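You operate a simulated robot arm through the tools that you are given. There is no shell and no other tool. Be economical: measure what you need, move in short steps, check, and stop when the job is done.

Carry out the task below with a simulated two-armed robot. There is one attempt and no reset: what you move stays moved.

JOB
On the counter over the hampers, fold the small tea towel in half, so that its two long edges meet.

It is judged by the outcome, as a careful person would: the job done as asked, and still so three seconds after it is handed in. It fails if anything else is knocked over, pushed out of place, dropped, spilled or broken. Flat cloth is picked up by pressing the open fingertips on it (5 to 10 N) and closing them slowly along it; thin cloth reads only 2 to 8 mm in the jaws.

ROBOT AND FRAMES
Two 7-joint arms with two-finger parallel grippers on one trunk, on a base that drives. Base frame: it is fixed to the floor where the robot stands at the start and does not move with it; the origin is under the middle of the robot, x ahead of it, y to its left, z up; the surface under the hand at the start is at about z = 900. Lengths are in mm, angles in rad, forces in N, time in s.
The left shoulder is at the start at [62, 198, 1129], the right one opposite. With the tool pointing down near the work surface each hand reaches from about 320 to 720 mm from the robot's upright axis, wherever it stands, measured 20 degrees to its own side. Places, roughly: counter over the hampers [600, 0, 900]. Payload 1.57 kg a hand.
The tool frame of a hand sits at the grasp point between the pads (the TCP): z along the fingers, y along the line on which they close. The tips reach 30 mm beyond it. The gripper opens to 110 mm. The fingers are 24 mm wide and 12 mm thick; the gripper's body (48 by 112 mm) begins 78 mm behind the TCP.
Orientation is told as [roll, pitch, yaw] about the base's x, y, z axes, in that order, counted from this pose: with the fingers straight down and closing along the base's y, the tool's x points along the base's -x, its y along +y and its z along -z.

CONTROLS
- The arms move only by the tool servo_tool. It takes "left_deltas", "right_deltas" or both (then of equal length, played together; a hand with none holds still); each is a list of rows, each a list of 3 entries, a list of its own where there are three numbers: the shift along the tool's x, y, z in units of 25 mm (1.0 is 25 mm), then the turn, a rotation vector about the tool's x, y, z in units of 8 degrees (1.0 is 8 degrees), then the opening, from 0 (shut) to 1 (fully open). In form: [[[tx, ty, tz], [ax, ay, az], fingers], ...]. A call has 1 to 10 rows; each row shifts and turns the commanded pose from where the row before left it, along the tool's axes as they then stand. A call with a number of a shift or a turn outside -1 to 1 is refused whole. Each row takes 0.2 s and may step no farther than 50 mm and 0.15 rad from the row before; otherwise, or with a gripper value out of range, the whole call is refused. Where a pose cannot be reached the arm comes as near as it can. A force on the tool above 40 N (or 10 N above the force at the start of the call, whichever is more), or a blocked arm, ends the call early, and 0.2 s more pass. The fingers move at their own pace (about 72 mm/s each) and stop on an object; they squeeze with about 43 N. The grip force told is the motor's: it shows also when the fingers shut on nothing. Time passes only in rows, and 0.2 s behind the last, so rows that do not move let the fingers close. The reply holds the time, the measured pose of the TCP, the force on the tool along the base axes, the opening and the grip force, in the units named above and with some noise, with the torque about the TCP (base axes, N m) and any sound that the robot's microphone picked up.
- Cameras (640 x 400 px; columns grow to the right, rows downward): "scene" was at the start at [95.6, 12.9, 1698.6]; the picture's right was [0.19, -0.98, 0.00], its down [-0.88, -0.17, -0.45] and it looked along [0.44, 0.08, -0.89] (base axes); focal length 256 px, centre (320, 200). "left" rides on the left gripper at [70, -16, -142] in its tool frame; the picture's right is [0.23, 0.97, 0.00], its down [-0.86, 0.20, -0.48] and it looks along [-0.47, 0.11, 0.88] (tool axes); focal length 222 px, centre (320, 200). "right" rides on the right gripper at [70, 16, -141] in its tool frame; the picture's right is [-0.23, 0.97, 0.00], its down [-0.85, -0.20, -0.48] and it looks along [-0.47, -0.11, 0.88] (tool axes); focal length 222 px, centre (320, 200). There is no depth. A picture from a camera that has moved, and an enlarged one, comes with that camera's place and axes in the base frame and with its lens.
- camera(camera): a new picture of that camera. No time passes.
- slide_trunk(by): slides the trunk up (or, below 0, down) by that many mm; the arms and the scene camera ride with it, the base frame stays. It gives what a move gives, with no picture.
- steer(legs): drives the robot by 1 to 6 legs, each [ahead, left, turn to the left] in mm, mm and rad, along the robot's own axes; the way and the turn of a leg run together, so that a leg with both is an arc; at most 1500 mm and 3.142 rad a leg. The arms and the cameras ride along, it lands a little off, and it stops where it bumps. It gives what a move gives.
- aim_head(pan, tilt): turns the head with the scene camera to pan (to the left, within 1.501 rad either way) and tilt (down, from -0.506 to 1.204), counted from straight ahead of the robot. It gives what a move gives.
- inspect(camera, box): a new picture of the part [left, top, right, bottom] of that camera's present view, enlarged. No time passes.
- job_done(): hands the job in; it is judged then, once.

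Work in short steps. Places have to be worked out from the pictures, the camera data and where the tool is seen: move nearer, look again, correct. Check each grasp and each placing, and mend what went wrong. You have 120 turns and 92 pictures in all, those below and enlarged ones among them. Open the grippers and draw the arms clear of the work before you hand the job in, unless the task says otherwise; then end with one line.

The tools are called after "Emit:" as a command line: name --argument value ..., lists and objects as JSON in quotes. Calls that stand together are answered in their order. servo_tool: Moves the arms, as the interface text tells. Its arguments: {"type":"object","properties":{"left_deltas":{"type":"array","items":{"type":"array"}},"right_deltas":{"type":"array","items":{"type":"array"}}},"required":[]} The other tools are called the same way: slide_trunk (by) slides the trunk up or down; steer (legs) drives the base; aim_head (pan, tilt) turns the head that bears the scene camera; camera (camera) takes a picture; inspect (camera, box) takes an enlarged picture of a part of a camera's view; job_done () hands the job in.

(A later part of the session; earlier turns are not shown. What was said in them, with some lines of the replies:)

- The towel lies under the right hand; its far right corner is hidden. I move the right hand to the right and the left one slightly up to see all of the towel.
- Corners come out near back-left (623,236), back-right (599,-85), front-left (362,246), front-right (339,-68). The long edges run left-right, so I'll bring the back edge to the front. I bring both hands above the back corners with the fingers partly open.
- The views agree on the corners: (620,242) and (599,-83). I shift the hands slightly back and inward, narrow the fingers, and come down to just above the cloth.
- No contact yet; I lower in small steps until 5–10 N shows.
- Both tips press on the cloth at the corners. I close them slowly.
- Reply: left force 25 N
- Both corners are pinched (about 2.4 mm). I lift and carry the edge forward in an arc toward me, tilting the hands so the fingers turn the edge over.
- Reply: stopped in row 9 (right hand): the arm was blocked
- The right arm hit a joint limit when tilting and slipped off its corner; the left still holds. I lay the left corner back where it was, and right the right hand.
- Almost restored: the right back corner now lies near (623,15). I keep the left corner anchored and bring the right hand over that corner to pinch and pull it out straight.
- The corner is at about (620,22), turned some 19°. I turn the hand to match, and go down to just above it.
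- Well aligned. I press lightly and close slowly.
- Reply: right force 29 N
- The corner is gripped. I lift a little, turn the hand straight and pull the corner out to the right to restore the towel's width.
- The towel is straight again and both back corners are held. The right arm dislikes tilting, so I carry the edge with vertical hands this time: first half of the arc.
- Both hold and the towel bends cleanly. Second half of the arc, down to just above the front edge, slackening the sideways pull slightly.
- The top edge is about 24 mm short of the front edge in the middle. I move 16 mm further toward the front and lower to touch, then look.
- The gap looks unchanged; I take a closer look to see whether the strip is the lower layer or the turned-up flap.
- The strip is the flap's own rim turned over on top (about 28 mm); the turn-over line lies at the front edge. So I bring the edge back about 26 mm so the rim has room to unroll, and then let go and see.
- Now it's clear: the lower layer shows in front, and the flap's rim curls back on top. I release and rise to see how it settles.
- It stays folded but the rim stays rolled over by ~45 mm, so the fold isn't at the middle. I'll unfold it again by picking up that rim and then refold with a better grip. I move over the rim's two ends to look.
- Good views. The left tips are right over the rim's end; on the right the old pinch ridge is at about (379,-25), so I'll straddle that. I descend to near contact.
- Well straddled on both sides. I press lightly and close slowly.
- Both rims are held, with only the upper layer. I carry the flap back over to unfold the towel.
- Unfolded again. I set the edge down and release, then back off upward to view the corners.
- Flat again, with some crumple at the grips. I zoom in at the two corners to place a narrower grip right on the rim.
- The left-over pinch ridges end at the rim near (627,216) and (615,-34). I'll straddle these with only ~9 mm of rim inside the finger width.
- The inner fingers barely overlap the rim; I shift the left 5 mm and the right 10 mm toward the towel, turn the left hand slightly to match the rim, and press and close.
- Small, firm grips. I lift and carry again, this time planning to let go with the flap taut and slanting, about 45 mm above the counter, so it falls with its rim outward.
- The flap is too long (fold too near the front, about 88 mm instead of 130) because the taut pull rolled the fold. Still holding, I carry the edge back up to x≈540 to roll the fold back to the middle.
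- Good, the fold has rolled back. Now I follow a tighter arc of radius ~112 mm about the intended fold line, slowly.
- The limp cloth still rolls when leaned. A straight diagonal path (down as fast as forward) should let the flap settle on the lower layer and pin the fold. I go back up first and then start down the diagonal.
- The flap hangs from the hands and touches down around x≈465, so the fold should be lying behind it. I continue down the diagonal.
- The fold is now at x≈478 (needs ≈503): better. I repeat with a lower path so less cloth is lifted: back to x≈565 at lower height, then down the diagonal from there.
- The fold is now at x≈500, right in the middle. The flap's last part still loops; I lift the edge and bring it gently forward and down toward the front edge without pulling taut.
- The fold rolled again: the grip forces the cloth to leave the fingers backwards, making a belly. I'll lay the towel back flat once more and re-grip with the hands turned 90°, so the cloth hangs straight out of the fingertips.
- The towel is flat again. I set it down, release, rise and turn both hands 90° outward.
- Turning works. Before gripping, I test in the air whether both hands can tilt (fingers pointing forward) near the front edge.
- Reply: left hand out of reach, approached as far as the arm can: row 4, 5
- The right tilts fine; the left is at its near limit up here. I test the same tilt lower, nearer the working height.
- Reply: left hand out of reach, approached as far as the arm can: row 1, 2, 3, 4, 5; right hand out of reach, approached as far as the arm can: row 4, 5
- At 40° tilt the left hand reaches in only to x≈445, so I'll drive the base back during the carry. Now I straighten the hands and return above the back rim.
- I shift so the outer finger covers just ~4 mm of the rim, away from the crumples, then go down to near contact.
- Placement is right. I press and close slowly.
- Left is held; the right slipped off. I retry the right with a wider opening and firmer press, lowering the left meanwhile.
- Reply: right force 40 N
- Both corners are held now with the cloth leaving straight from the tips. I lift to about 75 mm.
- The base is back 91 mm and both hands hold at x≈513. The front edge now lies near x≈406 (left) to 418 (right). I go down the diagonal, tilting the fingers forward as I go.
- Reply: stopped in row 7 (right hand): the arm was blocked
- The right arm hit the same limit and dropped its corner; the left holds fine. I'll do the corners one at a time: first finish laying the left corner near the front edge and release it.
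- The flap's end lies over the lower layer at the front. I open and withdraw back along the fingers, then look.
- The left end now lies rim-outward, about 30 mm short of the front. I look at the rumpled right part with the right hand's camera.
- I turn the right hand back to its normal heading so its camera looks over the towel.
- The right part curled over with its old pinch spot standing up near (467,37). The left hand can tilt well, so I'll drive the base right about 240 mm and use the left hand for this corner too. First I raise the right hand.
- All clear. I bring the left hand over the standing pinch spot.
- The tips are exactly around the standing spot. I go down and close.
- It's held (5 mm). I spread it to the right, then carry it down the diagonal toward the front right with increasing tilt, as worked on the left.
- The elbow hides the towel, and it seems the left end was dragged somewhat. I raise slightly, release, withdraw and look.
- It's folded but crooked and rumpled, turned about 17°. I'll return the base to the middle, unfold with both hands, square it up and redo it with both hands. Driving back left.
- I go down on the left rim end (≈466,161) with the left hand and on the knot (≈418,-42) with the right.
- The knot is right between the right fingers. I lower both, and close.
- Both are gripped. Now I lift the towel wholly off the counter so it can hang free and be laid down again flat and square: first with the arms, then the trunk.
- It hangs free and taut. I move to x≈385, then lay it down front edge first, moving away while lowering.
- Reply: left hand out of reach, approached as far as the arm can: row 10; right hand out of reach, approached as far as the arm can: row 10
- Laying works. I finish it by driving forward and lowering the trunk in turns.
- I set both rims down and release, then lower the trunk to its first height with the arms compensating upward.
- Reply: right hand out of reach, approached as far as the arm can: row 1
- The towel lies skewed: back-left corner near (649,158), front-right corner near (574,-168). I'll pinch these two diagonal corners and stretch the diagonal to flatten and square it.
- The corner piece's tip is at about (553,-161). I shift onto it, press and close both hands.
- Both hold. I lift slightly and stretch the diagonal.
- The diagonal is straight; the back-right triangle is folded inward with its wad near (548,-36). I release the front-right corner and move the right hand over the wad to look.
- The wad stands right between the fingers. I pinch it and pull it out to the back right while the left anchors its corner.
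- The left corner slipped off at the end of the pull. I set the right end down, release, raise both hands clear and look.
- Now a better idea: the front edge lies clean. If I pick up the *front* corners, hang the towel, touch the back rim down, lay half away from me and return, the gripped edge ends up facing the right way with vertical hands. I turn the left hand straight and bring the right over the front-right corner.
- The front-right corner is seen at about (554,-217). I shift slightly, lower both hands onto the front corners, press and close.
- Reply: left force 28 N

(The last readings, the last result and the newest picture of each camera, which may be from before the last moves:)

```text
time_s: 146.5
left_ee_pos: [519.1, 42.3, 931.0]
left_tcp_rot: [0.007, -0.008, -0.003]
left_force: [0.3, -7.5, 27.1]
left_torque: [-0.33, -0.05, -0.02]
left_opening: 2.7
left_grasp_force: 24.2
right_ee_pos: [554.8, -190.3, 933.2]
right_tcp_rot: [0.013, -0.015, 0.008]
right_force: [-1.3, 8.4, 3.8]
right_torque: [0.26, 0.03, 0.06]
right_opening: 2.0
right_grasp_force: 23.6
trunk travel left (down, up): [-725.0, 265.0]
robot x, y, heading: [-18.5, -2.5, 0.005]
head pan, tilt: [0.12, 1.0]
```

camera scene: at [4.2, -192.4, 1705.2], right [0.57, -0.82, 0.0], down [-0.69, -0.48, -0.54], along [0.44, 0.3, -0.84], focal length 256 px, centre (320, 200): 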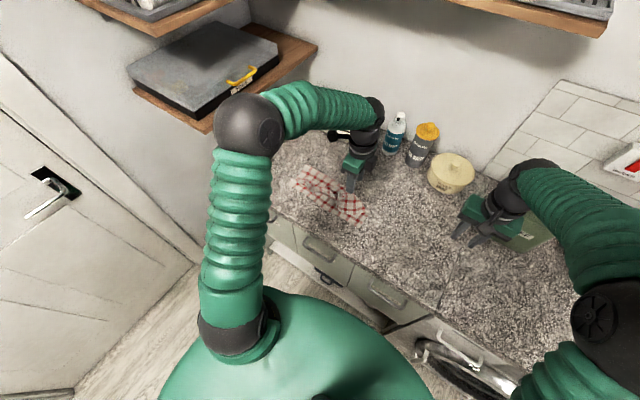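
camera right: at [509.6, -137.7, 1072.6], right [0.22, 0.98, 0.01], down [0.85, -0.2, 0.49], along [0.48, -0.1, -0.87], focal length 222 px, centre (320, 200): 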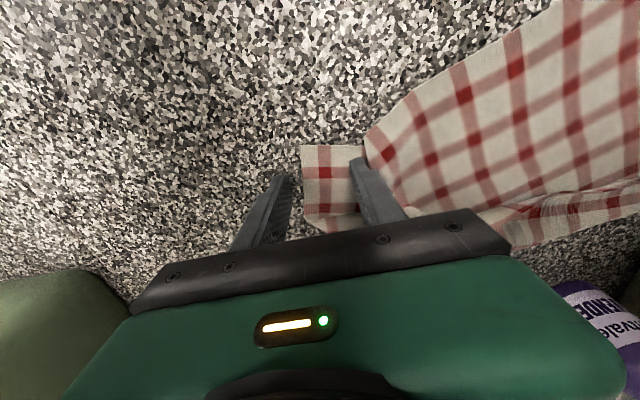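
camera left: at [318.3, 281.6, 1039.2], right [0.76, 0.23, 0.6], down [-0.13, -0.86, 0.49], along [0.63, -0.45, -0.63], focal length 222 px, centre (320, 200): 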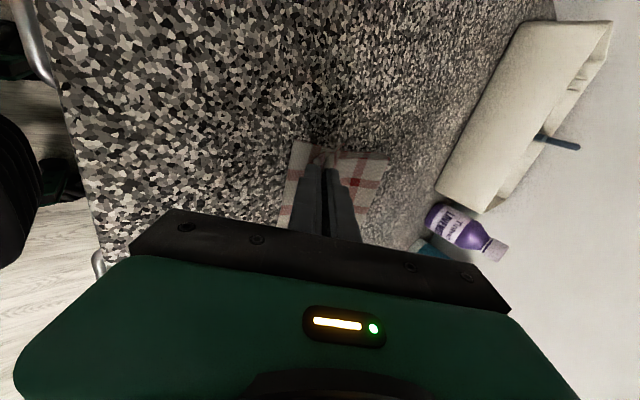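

Both front corners are pinched. I lift with the arms, levelling them, then raise the trunk until the towel hangs free.

Emit:
servo_tool --left_deltas '[[[-0.05, 0, -0.6], [0, 0, 0], 0], [[-0.05, 0, -0.95], [0, 0, 0], 0], [[-0.05, 0, -0.95], [0, 0, 0], 0], [[-0.05, 0, -0.95], [0, 0, 0], 0], [[-0.05, 0, -0.95], [0, 0, 0], 0], [[-0.05, 0, -0.95], [0, 0, 0], 0]]' --right_deltas '[[[0.15, 0, -0.6], [0, 0, 0], 0], [[0.15, 0, -0.9], [0, 0, 0], 0], [[0.15, 0, -0.9], [0, 0, 0], 0], [[0.15, 0, -0.95], [0, 0, 0], 0], [[0.15, 0, -0.95], [0, 0, 0], 0], [[0.15, 0, -0.95], [0, 0, 0], 0]]'

Emit:
slide_trunk --by 190

```text
time_s: 147.9
left_ee_pos: [526.9, 42.6, 1064.7]
left_tcp_rot: [0.006, -0.004, -0.001]
left_force: [-0.3, -0.2, 0.3]
left_torque: [0.0, 0.0, 0.04]
left_opening: 2.7
left_grasp_force: 24.1
right_ee_pos: [530.0, -191.3, 1061.8]
right_tcp_rot: [0.01, -0.014, 0.01]
right_force: [-0.4, 0.3, -0.7]
right_torque: [-0.01, 0.02, 0.0]
right_opening: 2.0
right_grasp_force: 23.8
trunk travel left (down, up): [-725.0, 265.0]
robot x, y, heading: [-20.6, -0.9, 0.013]
head pan, tilt: [0.12, 1.0]
```

```text
time_s: 149.9
left_ee_pos: [527.4, 41.7, 1252.6]
left_tcp_rot: [0.006, -0.004, -0.001]
left_force: [-0.4, -0.2, 0.9]
left_torque: [-0.06, 0.02, 0.01]
left_opening: 2.5
left_grasp_force: 23.6
right_ee_pos: [531.4, -190.7, 1251.7]
right_tcp_rot: [0.012, -0.014, 0.008]
right_force: [-0.4, 0.0, 0.3]
right_torque: [0.05, 0.0, -0.03]
right_opening: 2.1
right_grasp_force: 24.0
trunk travel left (down, up): [-915.0, 75.0]
robot x, y, heading: [-17.1, 1.8, 0.008]
head pan, tilt: [0.12, 1.0]
```

It hangs free. I move to x≈410, spreading the hands slightly, and let it settle.

Emit:
servo_tool --left_deltas '[[[0.5, 0.1, 0], [0, 0, 0], 0], [[0.7, 0.1, 0], [0, 0, 0], 0], [[0.8, 0.1, 0], [0, 0, 0], 0], [[0.8, 0.1, 0], [0, 0, 0], 0], [[0.8, 0, 0], [0, 0, 0], 0], [[0.6, 0, 0], [0, 0, 0], 0], [[0.5, 0, 0], [0, 0, 0], 0], [[0, 0, 0], [0, 0, 0], 0], [[0, 0, 0], [0, 0, 0], 0], [[0, 0, 0], [0, 0, 0], 0]]' --right_deltas '[[[0.55, -0.1, 0], [0, 0, 0], 0], [[0.75, -0.1, 0], [0, 0, 0], 0], [[0.8, -0.1, 0], [0, 0, 0], 0], [[0.8, -0.1, 0], [0, 0, 0], 0], [[0.85, 0, 0], [0, 0, 0], 0], [[0.6, 0, 0], [0, 0, 0], 0], [[0.5, 0, 0], [0, 0, 0], 0], [[0, 0, 0], [0, 0, 0], 0], [[0, 0, 0], [0, 0, 0], 0], [[0, 0, 0], [0, 0, 0], 0]]'

Emit:
slide_trunk --by -60

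Emit:
inspect --camera "scene" --box '[200, 120, 440, 270]'

```text
time_s: 152.2
left_ee_pos: [410.2, 52.0, 1252.7]
left_tcp_rot: [0.007, -0.004, 0.0]
left_force: [0.6, -29.2, -0.1]
left_torque: [-0.9, -0.02, -0.09]
left_opening: 2.7
left_grasp_force: 24.1
right_ee_pos: [411.2, -201.9, 1249.9]
right_tcp_rot: [0.013, -0.015, 0.009]
right_force: [-0.1, 28.6, 0.2]
right_torque: [0.9, 0.0, 0.13]
right_opening: 5.1
right_grasp_force: 25.8
trunk travel left (down, up): [-915.0, 75.0]
robot x, y, heading: [-15.4, -1.1, 0.001]
head pan, tilt: [0.12, 1.0]
```

```text
time_s: 153.2
left_ee_pos: [410.2, 49.9, 1193.2]
left_tcp_rot: [0.004, -0.005, -0.001]
left_force: [0.3, -28.4, -0.2]
left_torque: [-0.89, -0.02, -0.07]
left_opening: 2.6
left_grasp_force: 24.1
right_ee_pos: [411.6, -202.2, 1189.7]
right_tcp_rot: [0.012, -0.013, 0.008]
right_force: [-0.8, 28.9, 0.4]
right_torque: [0.94, -0.01, 0.16]
right_opening: 4.9
right_grasp_force: 25.6
trunk travel left (down, up): [-855.0, 135.0]
robot x, y, heading: [-20.2, 0.7, 0.004]
head pan, tilt: [0.12, 1.0]
```

```text
2.67 times, centred on (320, 195) of scene
camera zoom: at [84.2, 9.2, 1835.4], right [0.13, -0.99, 0.0], down [-0.84, -0.11, -0.54], along [0.53, 0.07, -0.84], focal length 684 px, centre (320, 213)
```

zoom: 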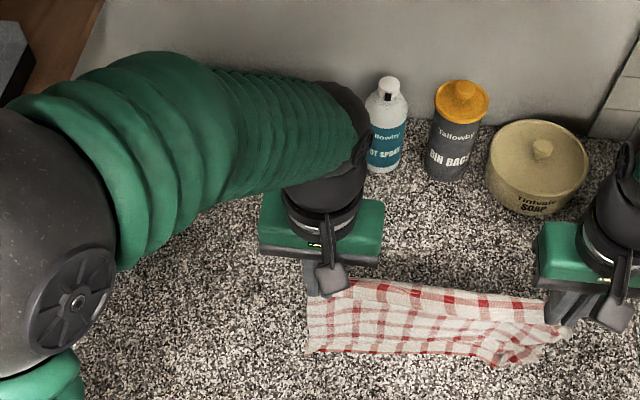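

The towel hangs clean; the pull is a bit high, so I slacken by a few mm, then lay the lower half moving away while lowering.

Emit:
servo_tool --left_deltas '[[[0, -0.15, 0.3], [0, 0, 0], 0], [[0, 0, 0.3], [0, 0, 0], 0], [[-0.5, 0, 0.7], [0, 0, 0], 0], [[-0.8, 0, 0.7], [0, 0, 0], 0], [[-0.8, 0, 0.7], [0, 0, 0], 0], [[-0.8, 0, 0.7], [0, 0, 0], 0], [[-0.8, 0, 0.7], [0, 0, 0], 0], [[-0.8, 0, 0.7], [0, 0, 0], 0], [[-0.8, 0, 0.7], [0, 0, 0], 0], [[-0.8, 0, 0.6], [0, 0, 0], 0]]' --right_deltas '[[[0, 0.15, 0.3], [0, 0, 0], 0], [[0, 0, 0.3], [0, 0, 0], 0], [[-0.5, 0, 0.7], [0, 0, 0], 0], [[-0.8, 0, 0.7], [0, 0, 0], 0], [[-0.8, 0, 0.7], [0, 0, 0], 0], [[-0.8, 0, 0.7], [0, 0, 0], 0], [[-0.8, 0, 0.7], [0, 0, 0], 0], [[-0.8, 0, 0.7], [0, 0, 0], 0], [[-0.8, 0, 0.7], [0, 0, 0], 0], [[-0.8, 0, 0.6], [0, 0, 0], 0]]'

Emit:
servo_tool --left_deltas '[[[-0.8, 0, 0.5], [0, 0, 0], 0], [[-0.8, 0, 0.5], [0, 0, 0], 0], [[-0.6, 0, 0.2], [0, 0, 0], 0], [[0, 0, 0], [0, 0, 0], 0], [[0, 0, 0], [0, 0, 0], 0]]' --right_deltas '[[[-0.8, 0, 0.5], [0, 0, 0], 0], [[-0.8, 0, 0.5], [0, 0, 0], 0], [[-0.6, 0, 0.2], [0, 0, 0], 0], [[0, 0, 0], [0, 0, 0], 0], [[0, 0, 0], [0, 0, 0], 0]]'

```text
time_s: 155.3
left_ee_pos: [566.9, 48.0, 1040.8]
left_tcp_rot: [0.006, -0.002, -0.002]
left_force: [1.2, -13.7, -0.9]
left_torque: [-0.43, 0.02, -0.05]
left_opening: 2.6
left_grasp_force: 23.0
right_ee_pos: [569.0, -195.3, 1036.4]
right_tcp_rot: [0.011, -0.012, 0.01]
right_force: [-0.9, 13.8, 0.3]
right_torque: [0.45, 0.01, 0.1]
right_opening: 2.3
right_grasp_force: 24.3
trunk travel left (down, up): [-855.0, 135.0]
robot x, y, heading: [-19.1, 0.2, 0.007]
head pan, tilt: [0.12, 1.0]
```

```text
time_s: 156.6
left_ee_pos: [620.1, 47.5, 1010.6]
left_tcp_rot: [0.007, -0.003, 0.0]
left_force: [0.6, -11.3, 0.3]
left_torque: [-0.35, 0.01, -0.02]
left_opening: 2.7
left_grasp_force: 23.8
right_ee_pos: [622.0, -194.8, 1009.2]
right_tcp_rot: [0.011, -0.012, 0.011]
right_force: [0.3, 10.8, 0.5]
right_torque: [0.38, 0.04, 0.1]
right_opening: 2.1
right_grasp_force: 24.0
trunk travel left (down, up): [-855.0, 135.0]
robot x, y, heading: [-17.8, 2.6, 0.011]
head pan, tilt: [0.12, 1.0]
```

Half is laid out. Now I return along the low diagonal to drop the upper half over it, ending just above the touching rim.

Emit:
servo_tool --left_deltas '[[[0.5, -0.05, 0], [0, 0, 0], 0], [[0.5, -0.05, 0], [0, 0, 0], 0], [[0.5, 0, 0], [0, 0, 0], 0], [[0.5, 0, 0.2], [0, 0, 0], 0], [[0.5, 0, 0.4], [0, 0, 0], 0], [[0.5, 0, 0.4], [0, 0, 0], 0], [[0.5, 0, 0.4], [0, 0, 0], 0], [[0.5, 0, 0.4], [0, 0, 0], 0], [[0.5, 0, 0.4], [0, 0, 0], 0], [[0.5, 0, 0.4], [0, 0, 0], 0]]' --right_deltas '[[[0.5, 0.05, 0], [0, 0, 0], 0], [[0.5, 0.05, 0], [0, 0, 0], 0], [[0.5, 0, 0], [0, 0, 0], 0], [[0.5, 0, 0.2], [0, 0, 0], 0], [[0.5, 0, 0.4], [0, 0, 0], 0], [[0.5, 0, 0.4], [0, 0, 0], 0], [[0.5, 0, 0.4], [0, 0, 0], 0], [[0.5, 0, 0.4], [0, 0, 0], 0], [[0.5, 0, 0.4], [0, 0, 0], 0], [[0.5, 0, 0.4], [0, 0, 0], 0]]'

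Emit:
servo_tool --left_deltas '[[[0.5, 0, 0.05], [0, 0, 0], 0], [[0.5, 0, 0.05], [0, 0, 0], 0], [[0.5, 0, 0.1], [0, 0, 0], 0], [[0.5, 0, 0.1], [0, 0, 0], 0]]' --right_deltas '[[[0.5, 0, 0.05], [0, 0, 0], 0], [[0.5, 0, 0.05], [0, 0, 0], 0], [[0.4, 0, 0.1], [0, 0, 0], 0], [[0.3, 0, 0.1], [0, 0, 0], 0]]'

```text
time_s: 158.8
left_ee_pos: [494.0, 48.0, 947.2]
left_tcp_rot: [0.007, -0.003, 0.001]
left_force: [-0.2, -10.3, 0.2]
left_torque: [-0.33, 0.01, -0.01]
left_opening: 2.7
left_grasp_force: 24.1
right_ee_pos: [496.2, -194.8, 944.3]
right_tcp_rot: [0.013, -0.014, 0.008]
right_force: [-0.3, 10.9, -0.4]
right_torque: [0.33, 0.01, 0.05]
right_opening: 2.1
right_grasp_force: 24.0
trunk travel left (down, up): [-855.0, 135.0]
robot x, y, heading: [-18.8, -4.1, 0.004]
head pan, tilt: [0.12, 1.0]
```

```text
time_s: 159.8
left_ee_pos: [442.9, 48.5, 939.5]
left_tcp_rot: [0.007, -0.004, 0.001]
left_force: [0.6, -10.3, -0.7]
left_torque: [-0.33, -0.06, -0.02]
left_opening: 2.4
left_grasp_force: 23.8
right_ee_pos: [454.5, -193.5, 936.3]
right_tcp_rot: [0.011, -0.016, 0.008]
right_force: [0.3, 10.6, 5.1]
right_torque: [0.31, -0.04, 0.05]
right_opening: 2.2
right_grasp_force: 24.0
trunk travel left (down, up): [-855.0, 135.0]
robot x, y, heading: [-18.6, 1.3, 0.005]
head pan, tilt: [0.12, 1.0]
```

I use my last picture now, while I can still adjust the held edge.

Emit:
inspect --camera "scene" --box '[280, 140, 456, 250]'

```text
3.64 times, centred on (368, 195) of scene
camera zoom: at [84.3, 9.4, 1835.6], right [0.13, -0.99, 0.0], down [-0.84, -0.11, -0.54], along [0.53, 0.07, -0.84], focal length 933 px, centre (146, 218)
```

zoom: 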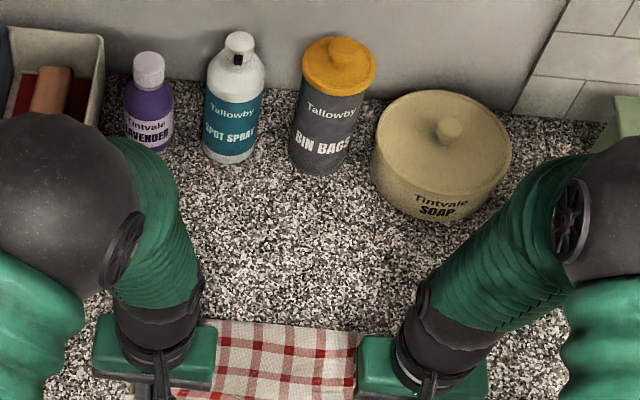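

The fold line is straight, at x≈548–554, and the flap lies smooth; the held edge is at the place where the lower rim was set down (≈437–448). I ease the sideways pull, lower, open gently and rise straight up.

Emit:
servo_tool --left_deltas '[[[0, -0.1, 0.15], [0, 0, 0], 0], [[0, -0.05, 0.12], [0, 0, 0], 0], [[0, 0, 0], [0, 0, 0], 0.06], [[0, 0, 0], [0, 0, 0], 0.12], [[0, 0, 0], [0, 0, 0], 0.2], [[0, 0, 0], [0, 0, 0], 0.25], [[0, 0, -0.3], [0, 0, 0], 0.25], [[0, 0, -0.7], [0, 0, 0], 0.25], [[0, 0, -1], [0, 0, 0], 0.25], [[0, 0, -1], [0, 0, 0], 0.25]]' --right_deltas '[[[0, 0.1, 0], [0, 0, 0], 0], [[0, 0.05, 0.04], [0, 0, 0], 0], [[0, 0, 0], [0, 0, 0], 0.06], [[0, 0, 0], [0, 0, 0], 0.12], [[0, 0, 0], [0, 0, 0], 0.2], [[0, 0, 0], [0, 0, 0], 0.25], [[0, 0, -0.3], [0, 0, 0], 0.25], [[0, 0, -0.7], [0, 0, 0], 0.25], [[0, 0, -1], [0, 0, 0], 0.25], [[0, 0, -1], [0, 0, 0], 0.25]]'

Emit:
servo_tool --left_deltas '[[[0, 0, -1], [0, 0, 0], 0.25], [[0, 0, -1], [0, 0, 0], 0.25], [[0, 0.8, -0.5], [0, 0, 0], 0.25], [[0, 0.8, 0], [0, 0, 0], 0.25], [[0, 0.8, 0], [0, 0, 0], 0.25], [[0, 0.8, 0], [0, 0, 0], 0.25]]' --right_deltas '[[[0, 0, -1], [0, 0, 0], 0.25], [[0, 0, -1], [0, 0, 0], 0.25], [[0, -0.5, -0.5], [0, 0, 0], 0.25], [[0, -0.5, 0], [0, 0, 0], 0.25], [[0, -0.5, 0], [0, 0, 0], 0.25], [[0, -0.5, 0], [0, 0, 0], 0.25]]'

```text
time_s: 161.9
left_ee_pos: [443.6, 44.1, 1006.3]
left_tcp_rot: [0.009, -0.003, -0.001]
left_force: [-0.3, 0.8, 0.0]
left_torque: [0.02, -0.02, -0.02]
left_opening: 27.5
left_grasp_force: 0.0
right_ee_pos: [452.7, -190.2, 1010.4]
right_tcp_rot: [0.01, -0.012, 0.008]
right_force: [0.5, -0.6, 0.0]
right_torque: [-0.03, -0.01, 0.01]
right_opening: 27.4
right_grasp_force: 0.1
trunk travel left (down, up): [-855.0, 135.0]
robot x, y, heading: [-19.8, -0.4, 0.008]
head pan, tilt: [0.12, 1.0]
```

```text
time_s: 163.3
left_ee_pos: [442.2, 123.0, 1070.0]
left_tcp_rot: [0.007, -0.004, 0.002]
left_force: [0.5, 0.1, -0.4]
left_torque: [-0.02, 0.01, 0.03]
left_opening: 27.4
left_grasp_force: 0.1
right_ee_pos: [452.8, -242.5, 1072.7]
right_tcp_rot: [0.012, -0.015, 0.009]
right_force: [0.3, -0.1, -0.2]
right_torque: [-0.01, 0.01, 0.02]
right_opening: 27.3
right_grasp_force: 0.1
trunk travel left (down, up): [-855.0, 135.0]
robot x, y, heading: [-16.1, -1.3, 0.002]
head pan, tilt: [0.12, 1.0]
```

The grippers are open, both arms are up and clear of the towel, and nothing else was touched. I have no pictures left to check with, so I hand in as it stands.

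Emit:
job_done

```text
The job is handed in.
```

I folded the tea towel and handed it in, but I could not check whether its two long edges meet: my last picture missed the front of the towel. That picture showed a straight fold line at x≈548–554. By my position estimates the front edges should be close, but they could be off by 2–3 cm. I saw nothing else on the counter get moved, and I had no picture after letting go.
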